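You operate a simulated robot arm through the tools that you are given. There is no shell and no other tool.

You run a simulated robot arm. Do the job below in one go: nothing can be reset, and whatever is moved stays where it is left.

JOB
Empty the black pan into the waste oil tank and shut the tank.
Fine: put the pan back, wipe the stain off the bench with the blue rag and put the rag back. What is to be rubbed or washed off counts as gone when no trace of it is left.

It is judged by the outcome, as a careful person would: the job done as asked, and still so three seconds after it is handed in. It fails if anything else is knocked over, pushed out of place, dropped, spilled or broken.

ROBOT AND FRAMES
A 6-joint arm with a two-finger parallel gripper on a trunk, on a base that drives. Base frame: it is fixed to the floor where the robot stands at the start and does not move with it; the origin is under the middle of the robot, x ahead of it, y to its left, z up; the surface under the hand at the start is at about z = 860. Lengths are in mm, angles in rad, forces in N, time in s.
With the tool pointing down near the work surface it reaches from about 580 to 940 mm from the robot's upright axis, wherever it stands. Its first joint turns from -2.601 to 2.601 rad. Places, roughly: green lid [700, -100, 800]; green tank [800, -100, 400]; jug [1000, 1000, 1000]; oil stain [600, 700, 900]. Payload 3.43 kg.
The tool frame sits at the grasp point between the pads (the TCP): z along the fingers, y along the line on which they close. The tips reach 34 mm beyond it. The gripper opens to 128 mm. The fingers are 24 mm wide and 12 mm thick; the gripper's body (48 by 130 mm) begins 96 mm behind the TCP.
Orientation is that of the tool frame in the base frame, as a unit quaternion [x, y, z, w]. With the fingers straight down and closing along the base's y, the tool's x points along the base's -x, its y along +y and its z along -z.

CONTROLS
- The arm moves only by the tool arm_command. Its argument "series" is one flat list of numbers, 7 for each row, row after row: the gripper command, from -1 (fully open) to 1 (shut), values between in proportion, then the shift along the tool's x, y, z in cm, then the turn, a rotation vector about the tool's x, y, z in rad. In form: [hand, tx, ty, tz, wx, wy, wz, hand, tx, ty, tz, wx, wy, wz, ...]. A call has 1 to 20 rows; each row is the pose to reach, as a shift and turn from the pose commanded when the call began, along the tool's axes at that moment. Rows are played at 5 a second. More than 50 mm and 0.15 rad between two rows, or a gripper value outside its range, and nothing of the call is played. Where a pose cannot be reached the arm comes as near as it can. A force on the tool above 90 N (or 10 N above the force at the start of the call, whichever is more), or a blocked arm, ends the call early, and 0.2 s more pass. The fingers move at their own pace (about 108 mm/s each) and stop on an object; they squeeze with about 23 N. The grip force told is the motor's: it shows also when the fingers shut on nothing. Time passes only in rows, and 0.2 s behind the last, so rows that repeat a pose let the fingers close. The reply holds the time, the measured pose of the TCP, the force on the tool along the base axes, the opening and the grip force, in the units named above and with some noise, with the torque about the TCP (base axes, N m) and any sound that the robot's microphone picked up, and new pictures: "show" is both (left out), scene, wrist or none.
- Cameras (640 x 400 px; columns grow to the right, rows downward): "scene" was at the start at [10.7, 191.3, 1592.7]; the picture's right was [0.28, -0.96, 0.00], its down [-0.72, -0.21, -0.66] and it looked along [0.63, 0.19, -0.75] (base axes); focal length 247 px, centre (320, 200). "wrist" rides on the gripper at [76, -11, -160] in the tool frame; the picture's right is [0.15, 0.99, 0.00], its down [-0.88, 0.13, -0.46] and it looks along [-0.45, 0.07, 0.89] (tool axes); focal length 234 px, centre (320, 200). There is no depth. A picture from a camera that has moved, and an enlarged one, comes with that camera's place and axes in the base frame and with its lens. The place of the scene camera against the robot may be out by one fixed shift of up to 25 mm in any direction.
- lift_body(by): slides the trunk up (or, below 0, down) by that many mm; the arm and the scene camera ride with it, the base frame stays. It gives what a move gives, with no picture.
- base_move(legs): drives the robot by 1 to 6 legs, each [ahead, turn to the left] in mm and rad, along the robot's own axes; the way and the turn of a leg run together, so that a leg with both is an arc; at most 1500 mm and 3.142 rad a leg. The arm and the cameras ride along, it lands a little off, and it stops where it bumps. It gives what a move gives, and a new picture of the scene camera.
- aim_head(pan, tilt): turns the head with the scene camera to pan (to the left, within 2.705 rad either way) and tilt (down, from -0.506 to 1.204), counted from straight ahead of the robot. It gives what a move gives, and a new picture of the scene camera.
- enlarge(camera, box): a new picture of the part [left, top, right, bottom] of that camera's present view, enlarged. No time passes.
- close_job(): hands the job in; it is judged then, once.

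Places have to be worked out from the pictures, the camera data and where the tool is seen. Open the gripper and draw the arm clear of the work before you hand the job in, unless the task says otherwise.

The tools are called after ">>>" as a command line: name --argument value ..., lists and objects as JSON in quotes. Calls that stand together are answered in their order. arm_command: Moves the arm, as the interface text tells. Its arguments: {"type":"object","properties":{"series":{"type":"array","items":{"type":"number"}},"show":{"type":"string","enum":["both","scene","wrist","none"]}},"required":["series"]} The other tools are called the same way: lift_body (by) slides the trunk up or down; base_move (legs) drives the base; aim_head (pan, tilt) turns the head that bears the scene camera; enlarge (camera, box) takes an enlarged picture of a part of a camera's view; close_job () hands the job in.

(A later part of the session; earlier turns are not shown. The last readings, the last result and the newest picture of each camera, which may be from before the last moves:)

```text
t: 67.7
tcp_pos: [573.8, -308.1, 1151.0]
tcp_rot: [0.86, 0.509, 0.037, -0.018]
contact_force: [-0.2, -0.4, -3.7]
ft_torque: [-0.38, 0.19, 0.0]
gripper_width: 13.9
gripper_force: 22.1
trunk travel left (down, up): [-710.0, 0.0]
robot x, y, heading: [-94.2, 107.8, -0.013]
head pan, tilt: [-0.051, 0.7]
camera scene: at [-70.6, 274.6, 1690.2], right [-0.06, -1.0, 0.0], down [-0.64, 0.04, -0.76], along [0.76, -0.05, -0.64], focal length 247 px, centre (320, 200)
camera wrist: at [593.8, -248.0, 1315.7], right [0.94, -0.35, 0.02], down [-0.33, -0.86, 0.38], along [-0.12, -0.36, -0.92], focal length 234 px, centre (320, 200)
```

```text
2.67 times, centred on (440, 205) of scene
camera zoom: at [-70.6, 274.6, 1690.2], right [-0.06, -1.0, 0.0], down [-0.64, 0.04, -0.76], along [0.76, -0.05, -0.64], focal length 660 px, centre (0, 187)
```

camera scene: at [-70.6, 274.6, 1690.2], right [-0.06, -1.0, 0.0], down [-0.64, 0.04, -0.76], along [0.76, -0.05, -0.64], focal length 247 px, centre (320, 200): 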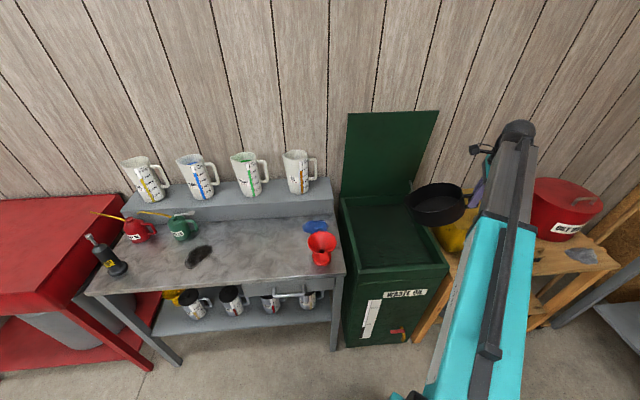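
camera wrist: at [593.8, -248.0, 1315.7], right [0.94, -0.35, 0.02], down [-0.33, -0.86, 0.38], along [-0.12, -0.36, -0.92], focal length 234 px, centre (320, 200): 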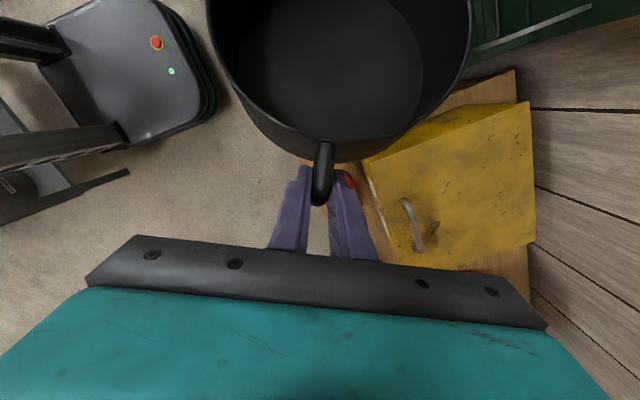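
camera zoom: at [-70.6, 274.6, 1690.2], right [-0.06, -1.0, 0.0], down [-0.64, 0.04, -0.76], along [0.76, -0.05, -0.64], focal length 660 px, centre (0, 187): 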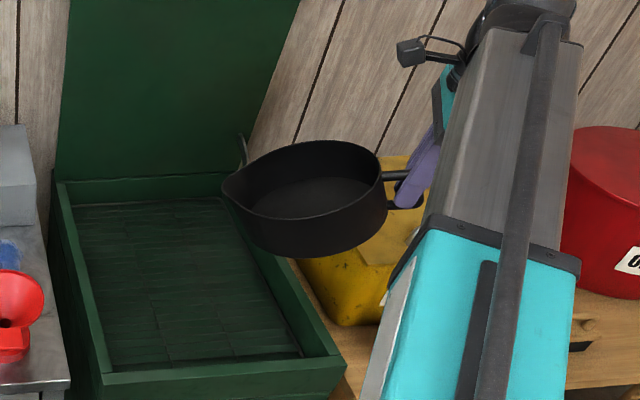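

The spout is over the tank and the pan is tilting as planned. I'll continue to about 77° tilt, keeping the spout over the opening.

>>> arm_command --series '[1, 0.9, 0, 0.08, 0, -0.1, 0, 1, 2.0, 0, 0.17, 0, -0.2, 0, 1, 3.35, 0, 0.29, 0, -0.3, 0, 1, 4.87, 0, 0.42, 0, -0.4, 0, 1, 6.57, 0, 0.56, 0, -0.5, 0, 1, 8.46, 0, 0.72, 0, -0.6, 0, 1, 10.46, 0, 0.89, 0, -0.7, 0, 1, 12.6, 0, 1.08, 0, -0.8, 0, 1, 14.87, 0, 1.27, 0, -0.9, 0, 1, 14.87, 0, 1.27, 0, -0.9, 0]'

>>> enlarge --camera "scene" --box '[320, 130, 560, 280]'

```text
t: 69.9
tcp_pos: [645.9, -176.3, 1151.6]
tcp_rot: [0.79, 0.466, -0.34, 0.206]
contact_force: [-0.7, 0.2, -3.0]
ft_torque: [0.03, 0.01, -0.01]
gripper_width: 13.7
gripper_force: 23.2
trunk travel left (down, up): [-710.0, 0.0]
robot x, y, heading: [-93.8, 108.2, -0.013]
head pan, tilt: [-0.051, 0.7]
camera scene: at [-71.0, 274.6, 1690.2], right [-0.06, -1.0, 0.0], down [-0.64, 0.04, -0.76], along [0.76, -0.05, -0.64], focal length 247 px, centre (320, 200)
camera wrist: at [718.9, -24.3, 1205.2], right [0.92, -0.39, -0.1], down [-0.02, -0.3, 0.96], along [-0.4, -0.87, -0.28], focal length 234 px, centre (320, 200)
```

scene: 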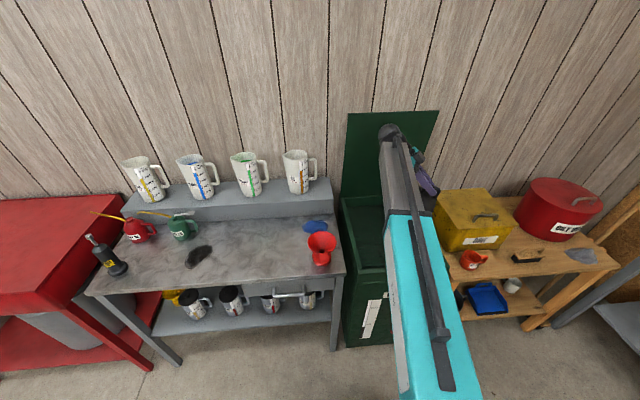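
wrist: 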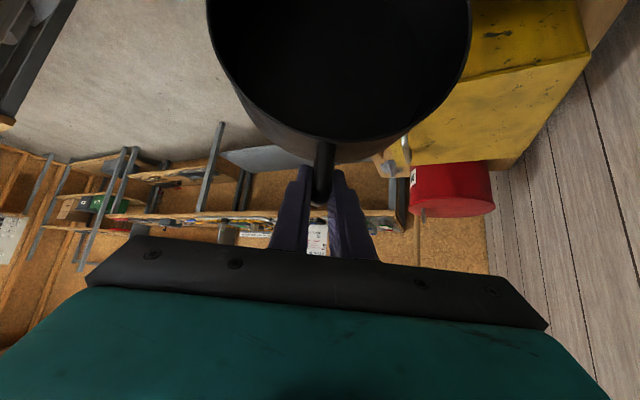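

```text
2.67 times, centred on (440, 205) of scene
camera zoom: at [-71.0, 274.6, 1690.2], right [-0.06, -1.0, 0.0], down [-0.64, 0.04, -0.76], along [0.76, -0.05, -0.64], focal length 660 px, centre (0, 187)
```

zoom: 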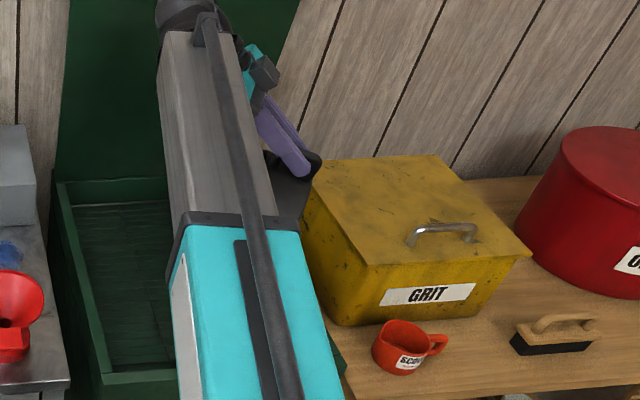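

The weight fell from about 5.3 N to 3.0 N, so the oil has run out of the pan. I'll tip it past 100° and hold for a while to let it drain.

>>> arm_command --series '[1, 1.01, 0, -1.79, 0, -0.1, 0, 1, 2.02, 0, -3.6, 0, -0.2, 0, 1, 2.67, 0, -5.73, 0, -0.3, 0, 1, 2.97, 0, -7.51, 0, -0.4, 0, 1, 2.97, 0, -7.51, 0, -0.4, 0, 1, 2.97, 0, -7.51, 0, -0.4, 0, 1, 2.97, 0, -7.51, 0, -0.4, 0, 1, 2.97, 0, -7.51, 0, -0.4, 0, 1, 2.97, 0, -7.51, 0, -0.4, 0, 1, 2.97, 0, -7.51, 0, -0.4, 0, 1, 2.97, 0, -7.51, 0, -0.4, 0, 1, 2.97, 0, -7.51, 0, -0.4, 0, 1, 2.97, 0, -7.51, 0, -0.4, 0, 1, 2.97, 0, -7.51, 0, -0.4, 0]'

>>> enlarge --camera "wrist" --box '[180, 0, 500, 200]'

```text
t: 72.9
tcp_pos: [682.5, -123.1, 1176.4]
tcp_rot: [0.706, 0.419, -0.487, 0.297]
contact_force: [0.0, -0.7, -2.4]
ft_torque: [0.08, -0.04, 0.0]
gripper_width: 14.0
gripper_force: 23.5
out of reach, approached as far as the arm can: row 4, 5, 6, 7, 8, 9, 10, 11, 12, 13, 14
trunk travel left (down, up): [-710.0, 0.0]
robot x, y, heading: [-91.0, 104.8, -0.015]
head pan, tilt: [-0.051, 0.7]
camera scene: at [-70.7, 274.8, 1690.2], right [-0.06, -1.0, 0.0], down [-0.64, 0.04, -0.76], along [0.76, -0.05, -0.64], focal length 247 px, centre (320, 200)
camera wrist: at [756.4, 37.3, 1160.6], right [0.9, -0.42, -0.13], down [0.16, 0.05, 0.99], along [-0.41, -0.91, 0.11], focal length 234 px, centre (320, 200)
```

scene: 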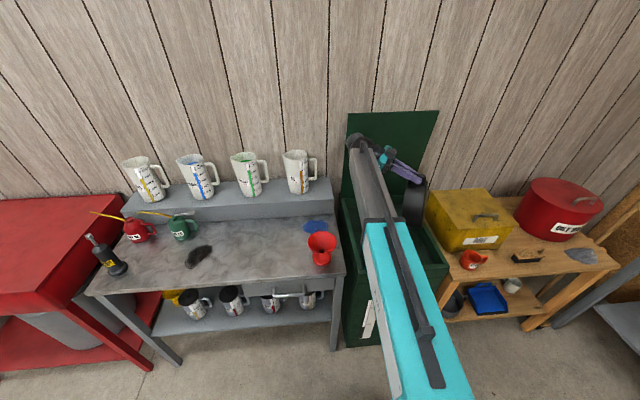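
wrist: 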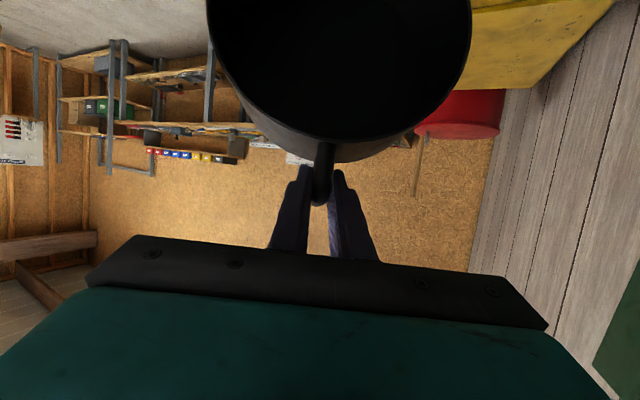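

```text
2.00 times, centred on (340, 100) of wrist
camera zoom: at [756.4, 37.3, 1160.6], right [0.9, -0.42, -0.13], down [0.16, 0.05, 0.99], along [-0.41, -0.91, 0.11], focal length 468 px, centre (280, 400)
```

zoom: 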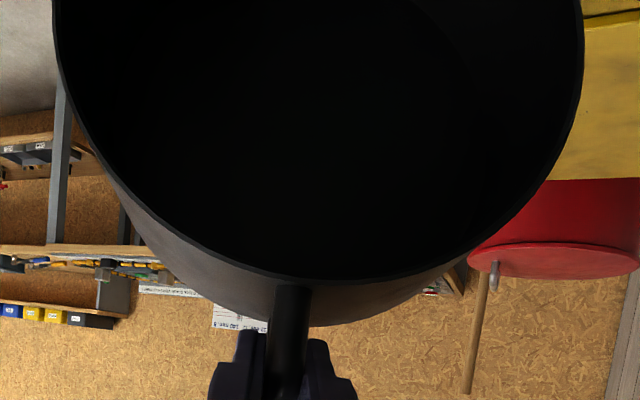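

The pan reads about 2.5–3 N now and nothing shows in it, so it should be empty. I'll swing it back to level, still over the tank.

>>> arm_command --series '[1, -0.59, 0, 1.82, 0, 0.1458, 0, 1, -1.18, 0, 3.63, 0, 0.2917, 0, 1, -1.76, 0, 5.45, 0, 0.4375, 0, 1, -2.35, 0, 7.27, 0, 0.5833, 0, 1, -2.94, 0, 9.08, 0, 0.729, 0, 1, -3.53, 0, 10.9, 0, 0.875, 0, 1, -4.11, 0, 12.7, 0, 1.0208, 0, 1, -4.7, 0, 14.5, 0, 1.1667, 0, 1, -5.29, 0, 16.35, 0, 1.3125, 0, 1, -5.88, 0, 18.2, 0, 1.4583, 0, 1, -6.46, 0, 20.0, 0, 1.604, 0, 1, -7.05, 0, 21.8, 0, 1.75, 0, 1, -7.05, 0, 21.8, 0, 1.75, 0]'

>>> enlarge --camera "scene" --box '[320, 130, 560, 280]'

```text
t: 75.7
tcp_pos: [573.4, -323.2, 1164.4]
tcp_rot: [0.83, 0.492, 0.228, -0.132]
contact_force: [-0.4, 0.2, -2.5]
ft_torque: [-0.28, 0.1, 0.01]
gripper_width: 14.0
gripper_force: 23.2
trunk travel left (down, up): [-710.0, 0.0]
robot x, y, heading: [-93.8, 109.2, -0.017]
head pan, tilt: [-0.051, 0.7]
camera scene: at [-70.7, 275.0, 1690.1], right [-0.06, -1.0, 0.0], down [-0.64, 0.04, -0.76], along [0.76, -0.05, -0.64], focal length 247 px, centre (320, 200)
camera wrist: at [555.1, -331.6, 1340.0], right [0.93, -0.37, 0.08], down [-0.36, -0.93, -0.06], along [0.1, 0.02, -1.0], focal length 234 px, centre (320, 200)
```

scene: 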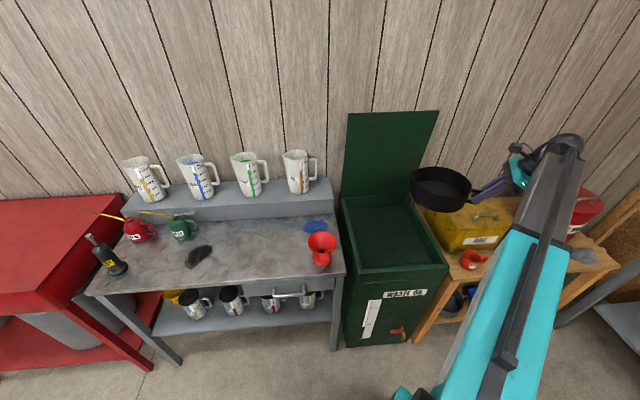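
wrist: 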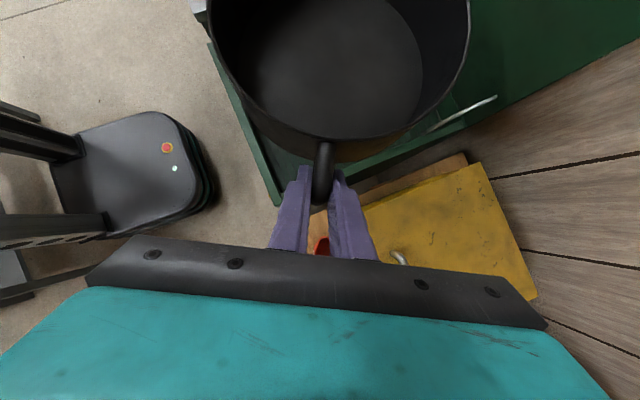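

```text
2.67 times, centred on (440, 205) of scene
camera zoom: at [-70.7, 275.0, 1690.1], right [-0.06, -1.0, 0.0], down [-0.64, 0.04, -0.76], along [0.76, -0.05, -0.64], focal length 660 px, centre (0, 187)
```

zoom: 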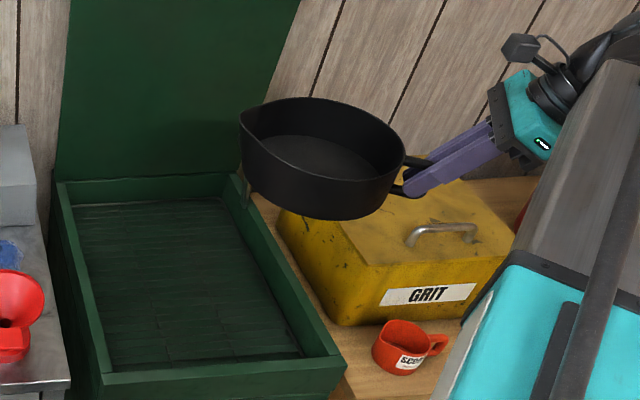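

The pan is level again and the tank rim looks clean. I'll check inside the pan closely for any oil left.

>>> enlarge --camera "wrist" --box '[200, 0, 480, 175]'

>>> enlarge --camera "scene" --box '[400, 160, 480, 210]'

```text
2.29 times, centred on (340, 88) of wrist
camera zoom: at [555.1, -331.6, 1340.0], right [0.93, -0.37, 0.08], down [-0.36, -0.93, -0.06], along [0.1, 0.02, -1.0], focal length 535 px, centre (274, 457)
```

zoom: 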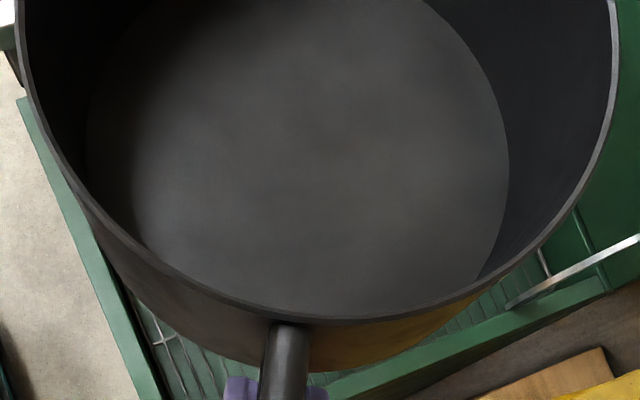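

```text
8.00 times, centred on (440, 185) of scene
camera zoom: at [-70.7, 275.0, 1690.1], right [-0.06, -1.0, 0.0], down [-0.64, 0.04, -0.76], along [0.76, -0.05, -0.64], focal length 1979 px, centre (-640, 320)
```

zoom: 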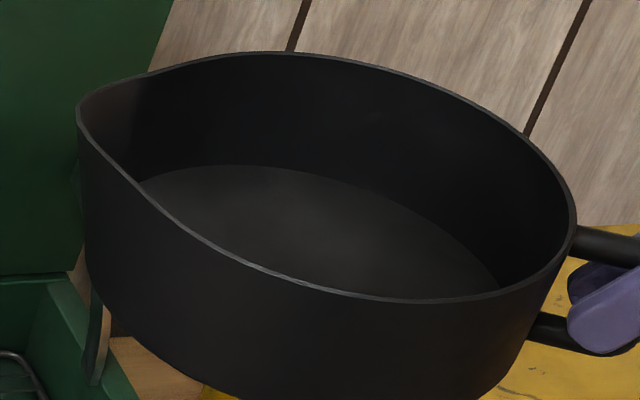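

The pan is clean and empty. I'll carry it back over its place on the bench along the reverse path.

>>> arm_command --series '[1, 3.32, -1.78, 2.13, 0.0167, 0, -0.0282, 1, 6.65, -3.57, 4.25, 0.0334, 0, -0.0564, 1, 9.97, -5.35, 6.38, 0.05, 0.001, -0.0846, 1, 13.29, -7.13, 8.5, 0.0668, 0.001, -0.1128, 1, 16.62, -8.91, 10.63, 0.0834, 0.001, -0.141, 1, 19.94, -10.7, 12.75, 0.1, 0.001, -0.169, 1, 23.26, -12.48, 14.88, 0.117, 0.001, -0.197, 1, 26.59, -14.26, 17.0, 0.1335, 0.002, -0.2255, 1, 29.91, -16.04, 19.13, 0.15, 0.002, -0.254, 1, 33.23, -17.83, 21.25, 0.167, 0.002, -0.282, 1, 36.55, -19.61, 23.38, 0.1835, 0.002, -0.31, 1, 39.88, -21.39, 25.5, 0.2, 0.002, -0.338, 1, 43.2, -23.17, 27.63, 0.217, 0.002, -0.3665, 1, 46.52, -24.96, 29.75, 0.2335, 0.003, -0.3945, 1, 49.85, -26.74, 31.88, 0.25, 0.003, -0.423, 1, 53.17, -28.52, 34.0, 0.267, 0.003, -0.451, 1, 53.17, -28.52, 34.0, 0.267, 0.003, -0.451]'

```text
t: 79.3
tcp_pos: [627.1, 366.6, 1142.1]
tcp_rot: [0.675, 0.689, 0.186, -0.186]
contact_force: [0.3, -0.5, -3.4]
ft_torque: [-0.32, 0.0, 0.02]
gripper_width: 13.6
gripper_force: 22.8
trunk travel left (down, up): [-710.0, 0.0]
robot x, y, heading: [-94.1, 105.3, -0.015]
head pan, tilt: [-0.051, 0.7]
camera scene: at [-70.9, 274.9, 1690.2], right [-0.06, -1.0, 0.0], down [-0.64, 0.04, -0.76], along [0.76, -0.05, -0.64], focal length 247 px, centre (320, 200)
camera wrist: at [616.1, 350.4, 1317.1], right [0.99, 0.15, 0.08], down [0.15, -0.99, -0.05], along [0.07, 0.07, -1.0], focal length 234 px, centre (320, 200)
```

scene: 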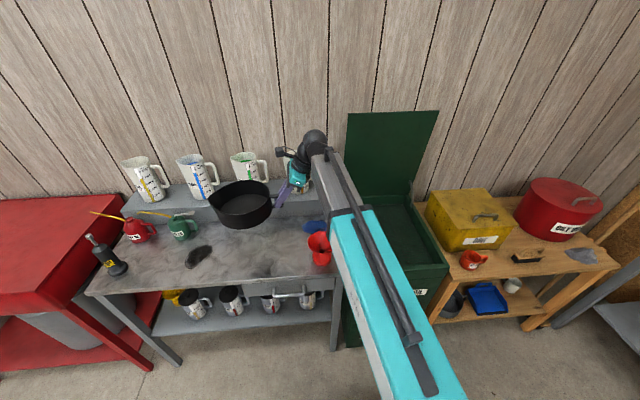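
wrist: 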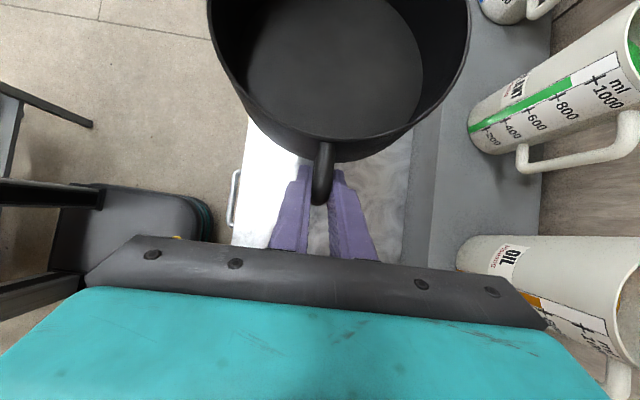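

The pan is back over its place. I'll lower it to just above its original height.

>>> arm_command --series '[1, -1.8, 0.02, 3.0, 0, 0, 0, 1, -4.1, 0.05, 6.9, 0, 0, 0, 1, -6.4, 0.08, 10.8, 0, 0, 0, 1, -8.5, 0.1, 14.3, 0, 0, 0, 1, -10.2, 0.12, 17.1, 0, 0, 0, 1, -11.2, 0.14, 18.8, 0, 0, 0, 1, -11.7, 0.15, 19.6, 0, 0, 0, 1, -11.8, 0.15, 19.75, 0, 0, 0, 1, -11.8, 0.15, 19.75, 0, 0, 0]'

>>> enlarge --camera "scene" --box '[220, 170, 380, 270]'

```text
t: 81.3
tcp_pos: [631.3, 367.3, 910.4]
tcp_rot: [0.675, 0.689, 0.187, -0.186]
contact_force: [0.5, -1.0, 3.0]
ft_torque: [0.7, 0.23, -0.09]
gripper_width: 14.0
gripper_force: 22.4
trunk travel left (down, up): [-710.0, 0.0]
robot x, y, heading: [-91.4, 105.6, -0.013]
head pan, tilt: [-0.051, 0.7]
camera scene: at [-71.2, 274.6, 1690.3], right [-0.06, -1.0, 0.0], down [-0.64, 0.04, -0.77], along [0.76, -0.05, -0.64], focal length 247 px, centre (320, 200)
camera wrist: at [619.9, 349.9, 1086.8], right [0.99, 0.15, 0.08], down [0.15, -0.99, -0.06], along [0.07, 0.07, -1.0], focal length 234 px, centre (320, 200)
```

scene: 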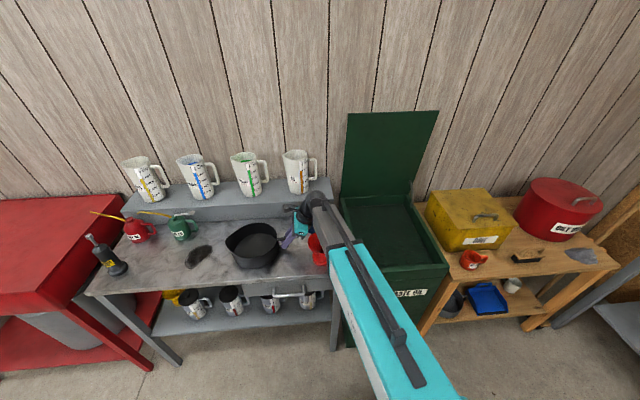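
wrist: 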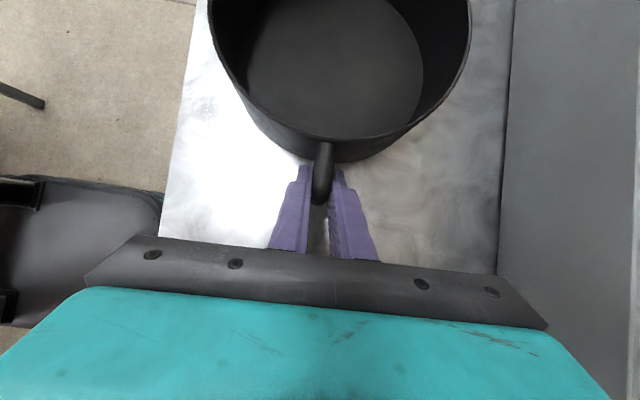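

```text
4.00 times, centred on (300, 220) of scene
camera zoom: at [-71.2, 274.6, 1690.3], right [-0.06, -1.0, 0.0], down [-0.64, 0.04, -0.77], along [0.76, -0.05, -0.64], focal length 990 px, centre (400, 120)
```

zoom: 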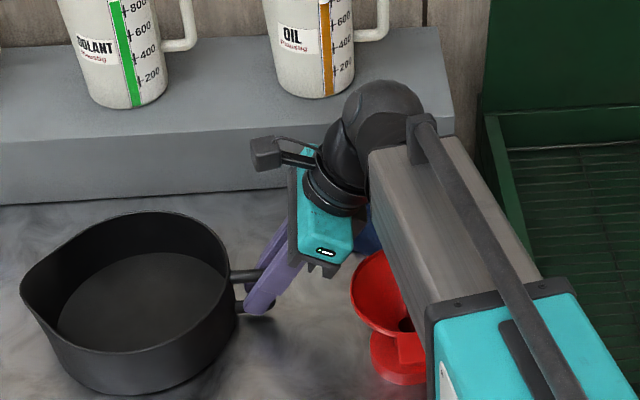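

The pan is touching down (force went from -3.4 to +3 N) and sits where it was. I'll ease it 1 mm further and open the fingers.

>>> arm_command --series '[1, -0.05, 0, 0.09, 0, 0, 0, 0.7, -0.05, 0, 0.09, 0, 0, 0, 0.4, -0.05, 0, 0.09, 0, 0, 0, 0, -0.05, 0, 0.09, 0, 0, 0, -0.2, -0.05, 0, 0.09, 0, 0, 0, -0.2, -0.05, 0, 0.09, 0, 0, 0]'

>>> enlarge --camera "scene" --box '[220, 170, 380, 270]'

```text
t: 82.7
tcp_pos: [630.8, 365.8, 909.5]
tcp_rot: [0.675, 0.69, 0.186, -0.185]
contact_force: [0.8, -0.2, -0.2]
ft_torque: [-0.01, -0.02, 0.0]
gripper_width: 76.7
gripper_force: 0.1
trunk travel left (down, up): [-710.0, 0.0]
robot x, y, heading: [-93.0, 105.1, -0.015]
head pan, tilt: [-0.051, 0.7]
camera scene: at [-71.1, 274.9, 1690.2], right [-0.06, -1.0, 0.0], down [-0.64, 0.04, -0.77], along [0.76, -0.05, -0.64], focal length 247 px, centre (320, 200)
camera wrist: at [619.9, 349.8, 1085.8], right [0.99, 0.15, 0.08], down [0.15, -0.99, -0.05], along [0.07, 0.07, -1.0], focal length 234 px, centre (320, 200)
```

scene: 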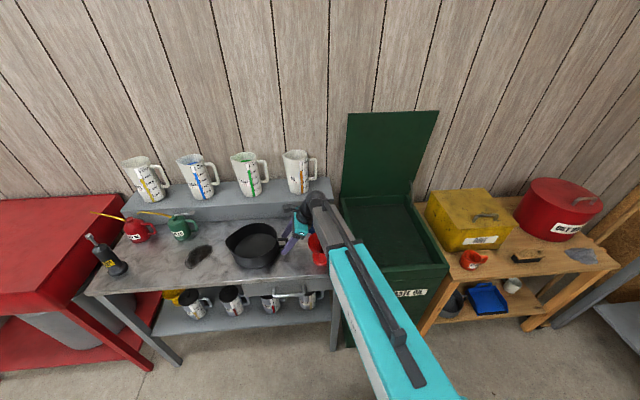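
wrist: 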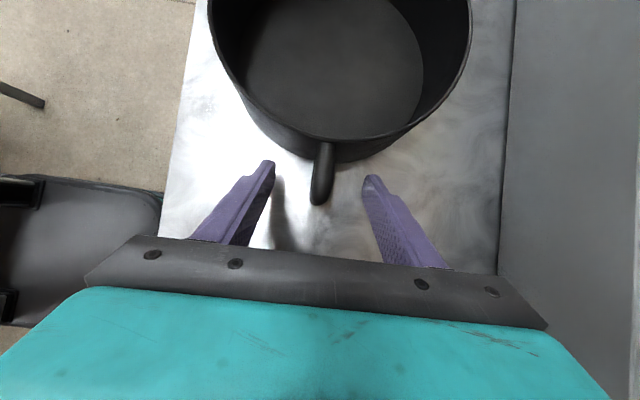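

```text
4.00 times, centred on (300, 220) of scene
camera zoom: at [-71.1, 274.9, 1690.2], right [-0.06, -1.0, 0.0], down [-0.64, 0.04, -0.77], along [0.76, -0.05, -0.64], focal length 990 px, centre (400, 120)
```

zoom: 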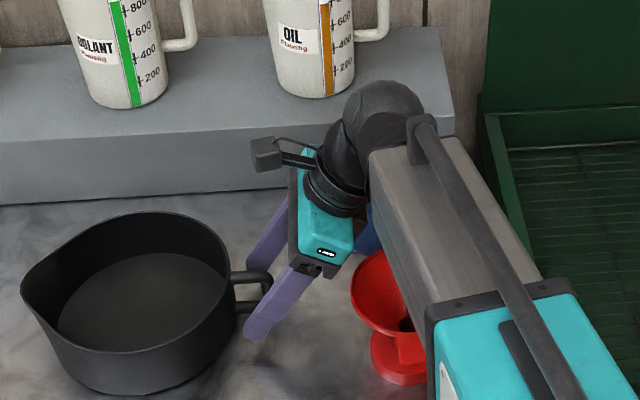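

The pan is back in place and released. I'll withdraw the hand back and up, then move above the rag, upright, to inspect it.

>>> arm_command --series '[-0.2, 0.5, 0, -3.0, 0, 0, 0, -0.2, 1.0, 0, -6.0, 0, 0, 0, -0.2, 1.9, 0, -10.5, 0, 0, 0, -0.2, 2.8, 0, -15.0, 0, 0, 0, -0.2, 3.8, 0, -19.4, 0, 0, 0, -0.2, 3.8, 0, -19.4, 0, 0, 0]' --show "none"

```text
t: 84.1
tcp_pos: [628.8, 298.1, 1095.5]
tcp_rot: [0.674, 0.69, 0.186, -0.186]
contact_force: [-0.3, -0.8, 0.3]
ft_torque: [0.01, -0.03, 0.01]
gripper_width: 76.8
gripper_force: 0.0
trunk travel left (down, up): [-710.0, 0.0]
robot x, y, heading: [-94.1, 110.4, -0.017]
head pan, tilt: [-0.051, 0.7]
```

Withdrawn cleanly at z≈1095. I'll bring the hand upright and shift so that the wrist camera sees the rag.

>>> arm_command --series '[-0.2, 0.71, 2.29, 0.29, 0, -0.134, 0, -0.2, 1.42, 4.58, 0.58, 0, -0.268, 0, -0.2, 2.13, 6.87, 0.87, 0, -0.402, 0, -0.2, 2.84, 9.16, 1.16, 0, -0.536, 0, -0.2, 2.84, 9.16, 1.16, 0, -0.536, 0]'

>>> enlarge --camera "wrist" --box '[200, 60, 480, 235]'

>>> enlarge --camera "scene" --box '[160, 200, 360, 325]'

```text
t: 85.3
tcp_pos: [721.6, 330.7, 1100.0]
tcp_rot: [0.7, 0.714, 0.0, 0.004]
contact_force: [-0.1, -0.5, 0.9]
ft_torque: [0.01, -0.02, -0.03]
gripper_width: 76.7
gripper_force: 0.2
trunk travel left (down, up): [-710.0, 0.0]
robot x, y, heading: [-91.1, 108.1, -0.012]
head pan, tilt: [-0.051, 0.7]
camera scene: at [-71.3, 274.7, 1690.2], right [-0.06, -1.0, 0.0], down [-0.64, 0.04, -0.77], along [0.76, -0.05, -0.64], focal length 247 px, centre (320, 200)
camera wrist: at [709.0, 407.2, 1258.8], right [0.99, 0.17, 0.01], down [0.15, -0.88, 0.46], along [0.08, -0.45, -0.89], focal length 234 px, centre (320, 200)
```

scene: 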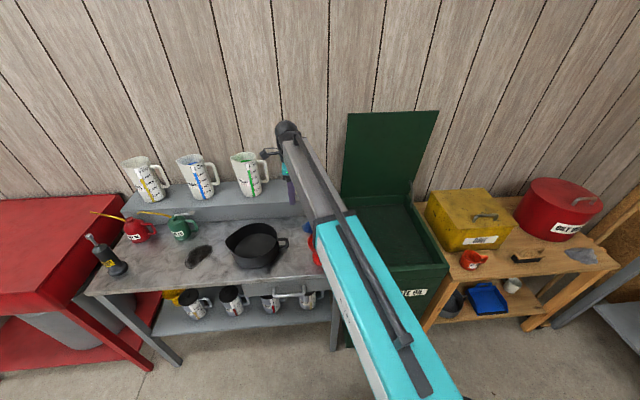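
wrist: 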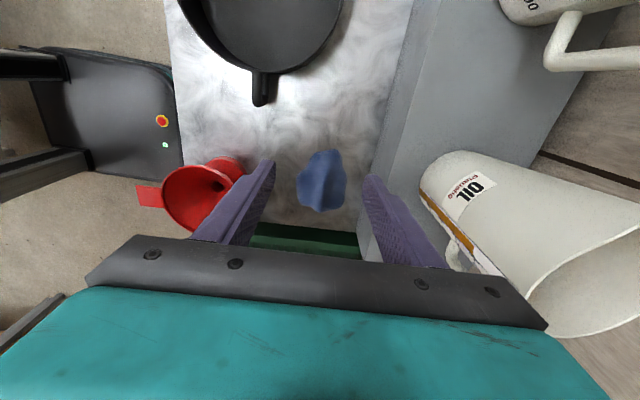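

```text
2.29 times, centred on (340, 148) of wrist
camera zoom: at [709.0, 407.2, 1258.8], right [0.99, 0.17, 0.01], down [0.15, -0.88, 0.46], along [0.08, -0.45, -0.89], focal length 535 px, centre (274, 320)
```

zoom: 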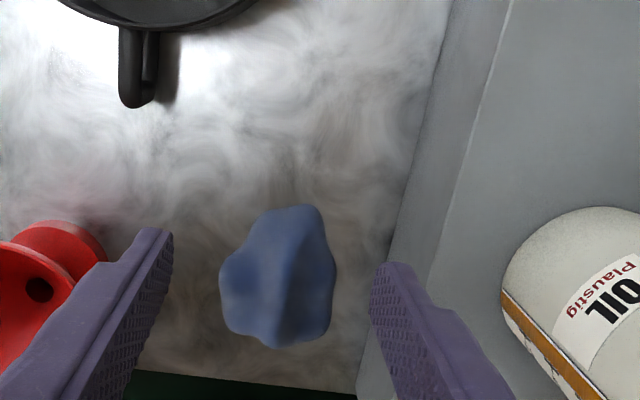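

```text
3.20 times, centred on (260, 262) of scene
camera zoom: at [-71.3, 274.7, 1690.2], right [-0.06, -1.0, 0.0], down [-0.64, 0.04, -0.77], along [0.76, -0.05, -0.64], focal length 792 px, centre (512, 0)
```

zoom: 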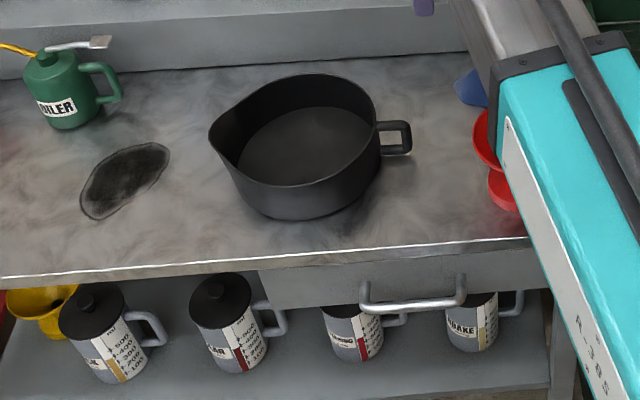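

The rag lies at x≈695–786, y≈185–308, with the riser face at x≈824. I'll come over its middle with the fingers opened to 110 mm and stop 100 mm above for a check.

>>> arm_command --series '[-0.72, -2.8, 0.5, 2.5, 0, 0, 0, -0.72, -5.6, 1.0, 5.0, 0, 0, 0, -0.72, -8.3, 1.5, 8.0, 0, 0, 0, -0.72, -8.3, 1.5, 10.0, 0, 0, 0, -0.72, -8.3, 1.5, 10.0, 0, 0, 0]'

>>> enlarge --camera "wrist" --box '[160, 60, 480, 260]'

```text
t: 86.5
tcp_pos: [738.8, 248.4, 1002.0]
tcp_rot: [0.7, 0.714, 0.001, 0.003]
contact_force: [-0.3, -0.4, -0.3]
ft_torque: [0.0, 0.0, -0.03]
gripper_width: 110.0
gripper_force: 0.0
trunk travel left (down, up): [-710.0, 0.0]
robot x, y, heading: [-91.6, 104.1, -0.014]
head pan, tilt: [-0.051, 0.7]
camera scene: at [-71.1, 275.0, 1690.2], right [-0.06, -1.0, 0.0], down [-0.64, 0.04, -0.77], along [0.76, -0.05, -0.64], focal length 247 px, centre (320, 200)
camera wrist: at [725.9, 325.2, 1161.7], right [0.99, 0.17, 0.01], down [0.15, -0.88, 0.46], along [0.08, -0.45, -0.89], focal length 234 px, centre (320, 200)
```

scene: 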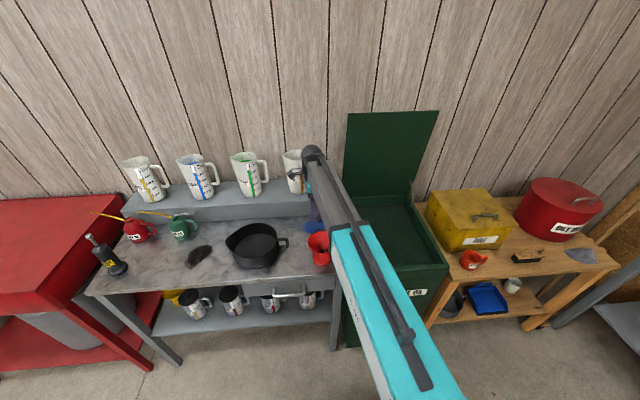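
wrist: 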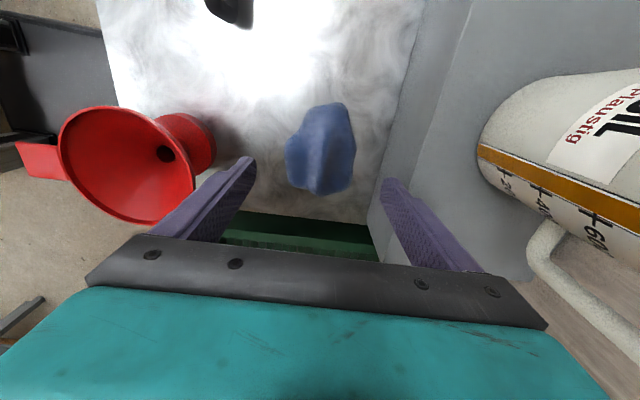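

```text
2.00 times, centred on (320, 160) of wrist
camera zoom: at [725.9, 325.2, 1161.7], right [0.99, 0.17, 0.01], down [0.15, -0.88, 0.46], along [0.08, -0.45, -0.89], focal length 468 px, centre (320, 280)
```

zoom: 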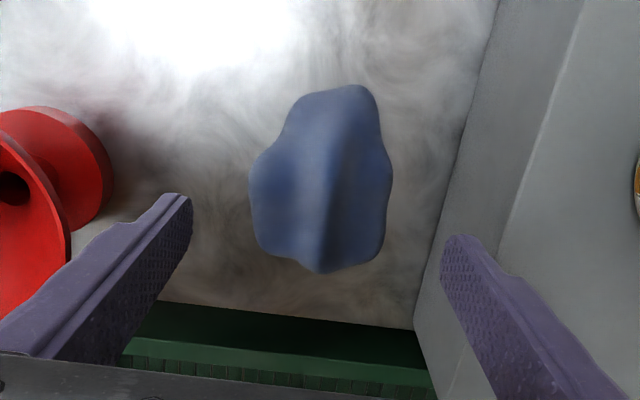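

The rag has a raised fold running along y, and the fingers straddle it with clearance to funnel and riser. I'll go down until the tips are a few mm above the bench and close.

>>> arm_command --series '[-0.72, 0, 0.15, 4.0, 0, 0, 0, -0.72, 0, 0.3, 8.0, 0, 0, 0, -0.72, 0, 0.3, 10.0, 0, 0, 0, -0.72, 0, 0.3, 10.2, 0, 0, 0, -0.3, 0, 0.3, 10.2, 0, 0, 0, 0.2, 0, 0.3, 10.2, 0, 0, 0, 0.6, 0, 0.3, 10.2, 0, 0, 0, 1, 0, 0.3, 10.2, 0, 0, 0, 1, 0, 0.3, 10.2, 0, 0, 0, 1, 0, 0.3, 10.2, 0, 0, 0]'

>>> enlarge --camera "wrist" --box '[160, 60, 480, 260]'

```text
t: 88.7
tcp_pos: [742.1, 249.8, 898.7]
tcp_rot: [0.7, 0.715, 0.001, 0.003]
contact_force: [0.4, -0.6, 0.5]
ft_torque: [-0.01, 0.0, 0.01]
gripper_width: 85.1
gripper_force: 23.5
trunk travel left (down, up): [-710.0, 0.0]
robot x, y, heading: [-93.6, 102.5, -0.012]
head pan, tilt: [-0.051, 0.7]
camera scene: at [-70.9, 275.0, 1690.1], right [-0.06, -1.0, 0.0], down [-0.64, 0.04, -0.76], along [0.76, -0.05, -0.64], focal length 247 px, centre (320, 200)
camera wrist: at [729.5, 324.8, 1058.4], right [0.99, 0.17, 0.01], down [0.15, -0.88, 0.46], along [0.08, -0.45, -0.89], focal length 234 px, centre (320, 200)
```

scene: 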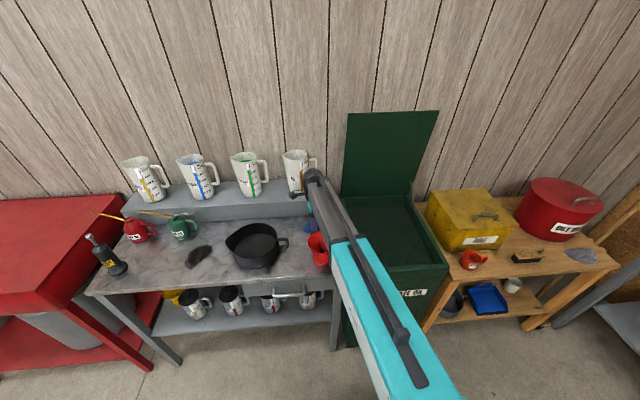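
wrist: 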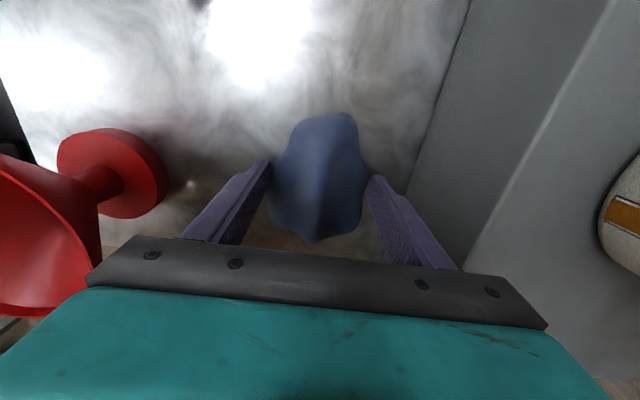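

```text
2.00 times, centred on (320, 160) of wrist
camera zoom: at [729.5, 324.8, 1058.4], right [0.99, 0.17, 0.01], down [0.15, -0.88, 0.46], along [0.08, -0.45, -0.89], focal length 468 px, centre (320, 280)
```

zoom: 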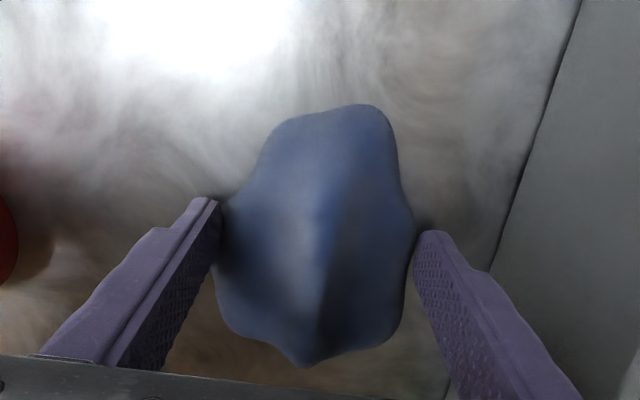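

The rag is firm and gripped at 85 mm width at (742, 250, 899). I'll lift it slowly and bring it up and slightly back, clear of the jugs.

>>> arm_command --series '[1, 0, 0, -1.0, 0, 0, 0, 1, 0, 0, -3.0, 0, 0, 0, 1, 0, 0, -7.0, 0, 0, 0, 1, 0, -1.0, -11.0, 0, 0, 0, 1, 0, -2.0, -15.0, 0, 0, 0, 1, 0, -3.0, -19.0, 0, 0, 0, 1, 0, -4.0, -23.0, 0, 0, 0, 1, 0, -4.0, -23.0, 0, 0, 0]'

```text
t: 90.5
tcp_pos: [703.2, 246.9, 1131.8]
tcp_rot: [0.699, 0.715, 0.0, 0.003]
contact_force: [0.2, 0.1, -0.1]
ft_torque: [0.02, -0.01, 0.01]
gripper_width: 85.1
gripper_force: 23.1
trunk travel left (down, up): [-710.0, 0.0]
robot x, y, heading: [-94.5, 109.6, -0.014]
head pan, tilt: [-0.051, 0.7]
camera scene: at [-70.6, 275.0, 1690.1], right [-0.06, -1.0, 0.0], down [-0.64, 0.04, -0.76], along [0.76, -0.05, -0.64], focal length 247 px, centre (320, 200)
camera wrist: at [690.8, 323.1, 1290.6], right [0.99, 0.17, 0.01], down [0.15, -0.88, 0.46], along [0.08, -0.45, -0.89], focal length 234 px, centre (320, 200)
```

scene: 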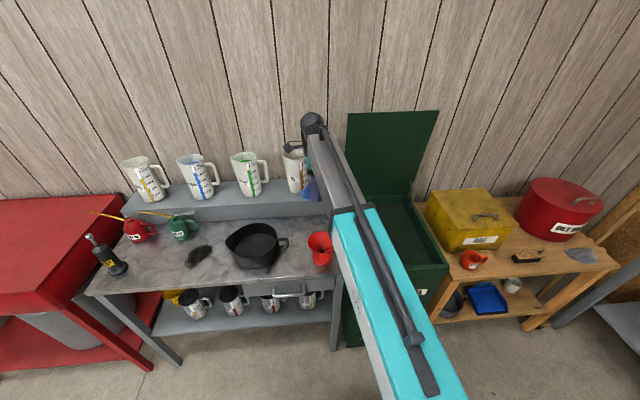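
wrist: 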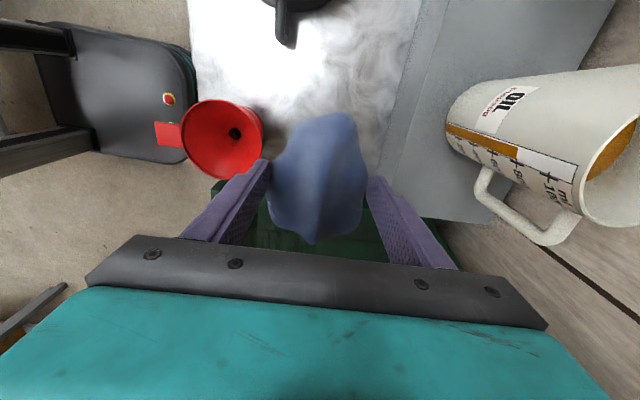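

The rag is held firmly. I'll drive the robot about 330 mm to the left to bring the stain into comfortable reach; the hand sweeps at x<750, clear of the jugs.

>>> base_move --legs '[[0, 1.571], [330, 0], [0, -1.571]]'

>>> aim_head --pan 0.3 --tilt 0.85

```text
t: 103.3
tcp_pos: [739.1, 509.9, 1131.2]
tcp_rot: [0.729, 0.685, 0.0, 0.004]
contact_force: [-0.3, -0.5, -0.7]
ft_torque: [0.04, -0.02, 0.02]
gripper_width: 85.2
gripper_force: 23.0
trunk travel left (down, up): [-710.0, 0.0]
robot x, y, heading: [-66.0, 426.4, -0.09]
head pan, tilt: [-0.051, 0.7]
camera scene: at [-31.5, 591.1, 1690.2], right [-0.14, -0.99, 0.0], down [-0.64, 0.09, -0.76], along [0.76, -0.11, -0.64], focal length 247 px, centre (320, 200)
```

scene: 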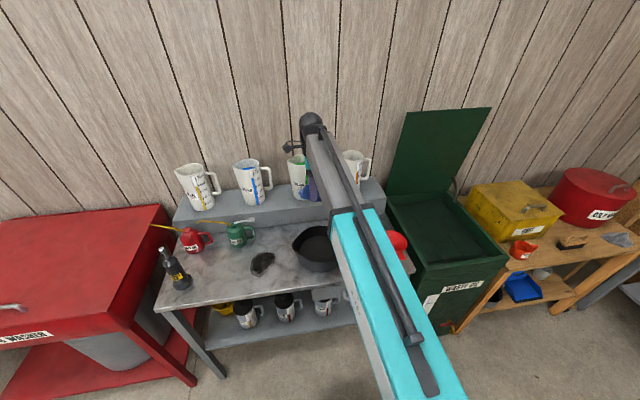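

```text
t: 104.1
tcp_pos: [740.7, 510.3, 1130.7]
tcp_rot: [0.729, 0.684, 0.0, 0.004]
contact_force: [-0.3, 0.0, -1.1]
ft_torque: [0.01, 0.01, -0.03]
gripper_width: 85.1
gripper_force: 22.7
trunk travel left (down, up): [-710.0, 0.0]
robot x, y, heading: [-64.5, 426.0, -0.091]
head pan, tilt: [0.3, 0.85]
camera scene: at [-39.1, 619.8, 1677.9], right [0.21, -0.98, 0.0], down [-0.73, -0.16, -0.66], along [0.65, 0.14, -0.75], focal length 247 px, centre (320, 200)
```

scene: 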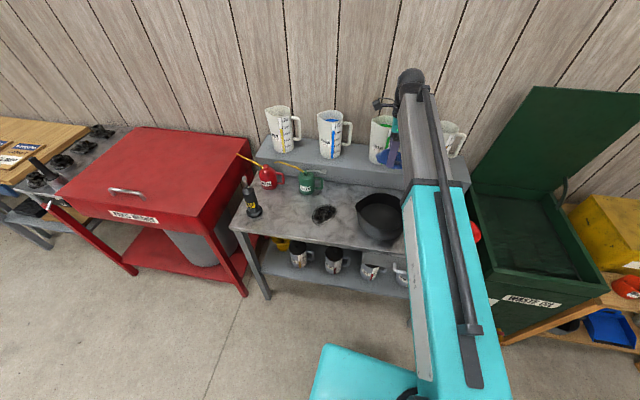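

The robot is at (-65, 426). I'll bring the rag over toward the stain at about (615, 728), staying high, and look with the wrist camera.

>>> arm_command --series '[1, 3.5, -2.3, 1.33, 0, 0, -0.013, 1, 7.0, -4.6, 2.67, 0, 0, -0.027, 1, 10.5, -6.9, 4.0, 0, 0, -0.04, 1, 14.0, -9.2, 5.33, 0, 0, -0.053, 1, 17.5, -11.5, 6.67, 0, 0, -0.067, 1, 21.0, -13.85, 8.0, 0, 0, -0.08, 1, 21.0, -13.85, 8.0, 0, 0, -0.08]'

>>> enlarge --camera "scene" --box '[230, 140, 430, 265]'

```text
t: 105.7
tcp_pos: [616.1, 730.5, 1049.6]
tcp_rot: [0.701, 0.713, 0.001, 0.004]
contact_force: [-0.1, 0.5, -0.9]
ft_torque: [0.04, -0.04, 0.0]
gripper_width: 85.2
gripper_force: 22.8
trunk travel left (down, up): [-710.0, 0.0]
robot x, y, heading: [-68.1, 428.9, -0.091]
head pan, tilt: [0.3, 0.85]
camera scene: at [-39.1, 619.8, 1677.9], right [0.21, -0.98, 0.0], down [-0.73, -0.16, -0.66], along [0.65, 0.14, -0.75], focal length 247 px, centre (320, 200)
camera wrist: at [602.9, 805.7, 1209.6], right [0.99, 0.16, 0.01], down [0.14, -0.88, 0.46], along [0.08, -0.45, -0.89], focal length 234 px, centre (320, 200)
```

scene: 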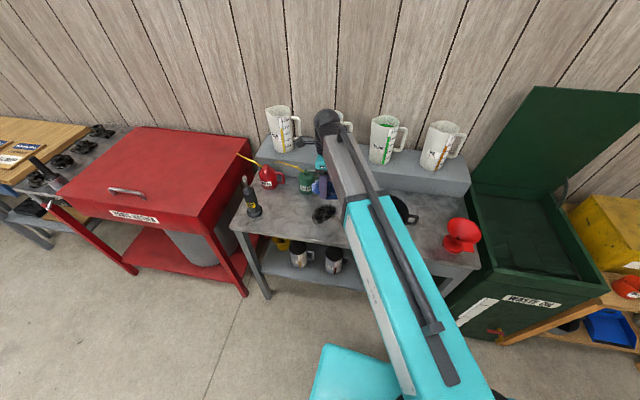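
wrist: 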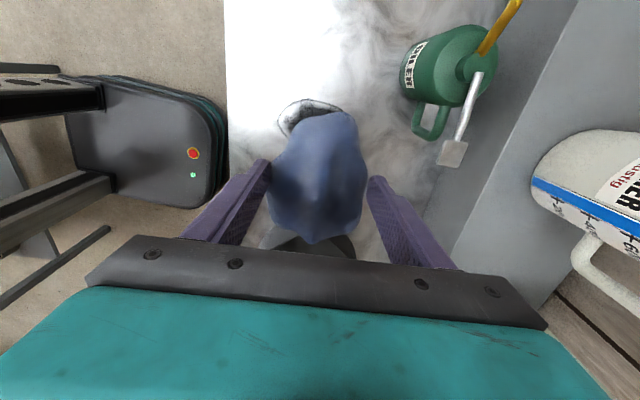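

```text
3.20 times, centred on (330, 202) of scene
camera zoom: at [-39.1, 619.8, 1677.9], right [0.21, -0.98, 0.0], down [-0.73, -0.16, -0.66], along [0.65, 0.14, -0.75], focal length 792 px, centre (288, 192)
```

zoom: 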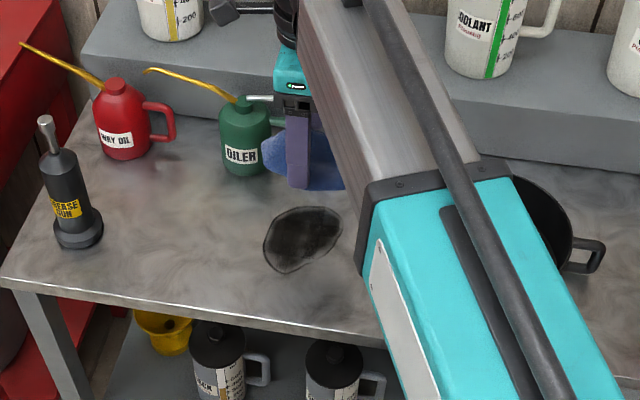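

The stain spans roughly x 553–680, y 683–781, and the green oiler stays beyond x≈730 near there. I'll lower the rag onto the middle of the stain gently.

>>> arm_command --series '[1, 0, 0, 4.9, 0, 0, 0, 1, 0, 0, 9.7, 0, 0, 0, 1, 0, 0, 13.8, 0, 0, 0, 1, 0, 0, 14.7, 0, 0, 0, 1, 0, 0, 15.0, 0, 0, 0, 1, 0, 0, 15.1, 0, 0, 0, 1, 0, 0, 15.1, 0, 0, 0]'

```text
t: 107.3
tcp_pos: [615.5, 728.5, 899.6]
tcp_rot: [0.701, 0.713, 0.0, 0.003]
contact_force: [-0.2, -0.9, -0.5]
ft_torque: [0.02, 0.0, 0.0]
gripper_width: 85.3
gripper_force: 22.9
trunk travel left (down, up): [-710.0, 0.0]
robot x, y, heading: [-70.5, 423.1, -0.09]
head pan, tilt: [0.3, 0.85]
camera scene: at [-39.3, 620.0, 1677.9], right [0.21, -0.98, 0.0], down [-0.73, -0.16, -0.66], along [0.65, 0.14, -0.75], focal length 247 px, centre (320, 200)
camera wrist: at [603.8, 803.8, 1058.7], right [0.99, 0.16, 0.01], down [0.14, -0.88, 0.46], along [0.08, -0.45, -0.89], focal length 234 px, centre (320, 200)
```

scene: 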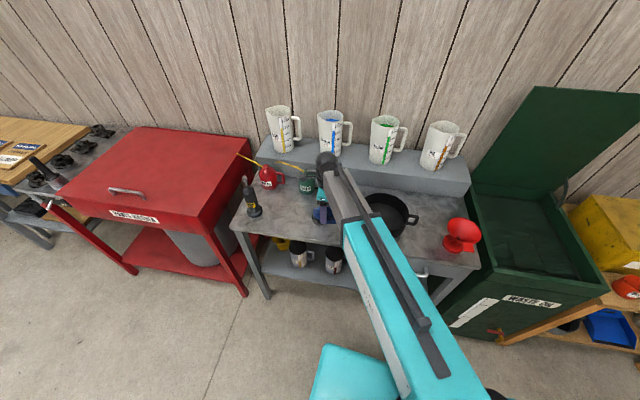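
wrist: 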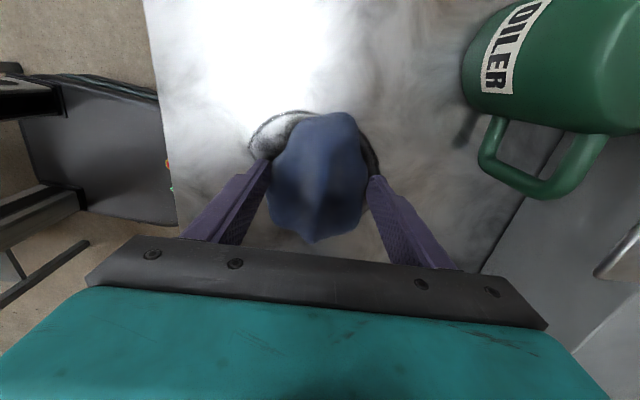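

No contact yet, and the stain's rim shows on both sides of the rag. I'll lower in 1 mm steps until a light pressure appears.

>>> arm_command --series '[1, 0, 0, 0.1, 0, 0, 0, 1, 0, 0, 0.2, 0, 0, 0, 1, 0, 0, 0.3, 0, 0, 0, 1, 0, 0, 0.3, 0, 0, 0]' --show "none"

```text
t: 108.3
tcp_pos: [616.4, 727.5, 898.6]
tcp_rot: [0.701, 0.713, 0.002, 0.004]
contact_force: [5.1, -0.4, 25.0]
ft_torque: [-0.12, 0.1, 0.06]
gripper_width: 85.4
gripper_force: 23.1
trunk travel left (down, up): [-710.0, 0.0]
robot x, y, heading: [-67.1, 425.2, -0.093]
head pan, tilt: [0.3, 0.85]
```

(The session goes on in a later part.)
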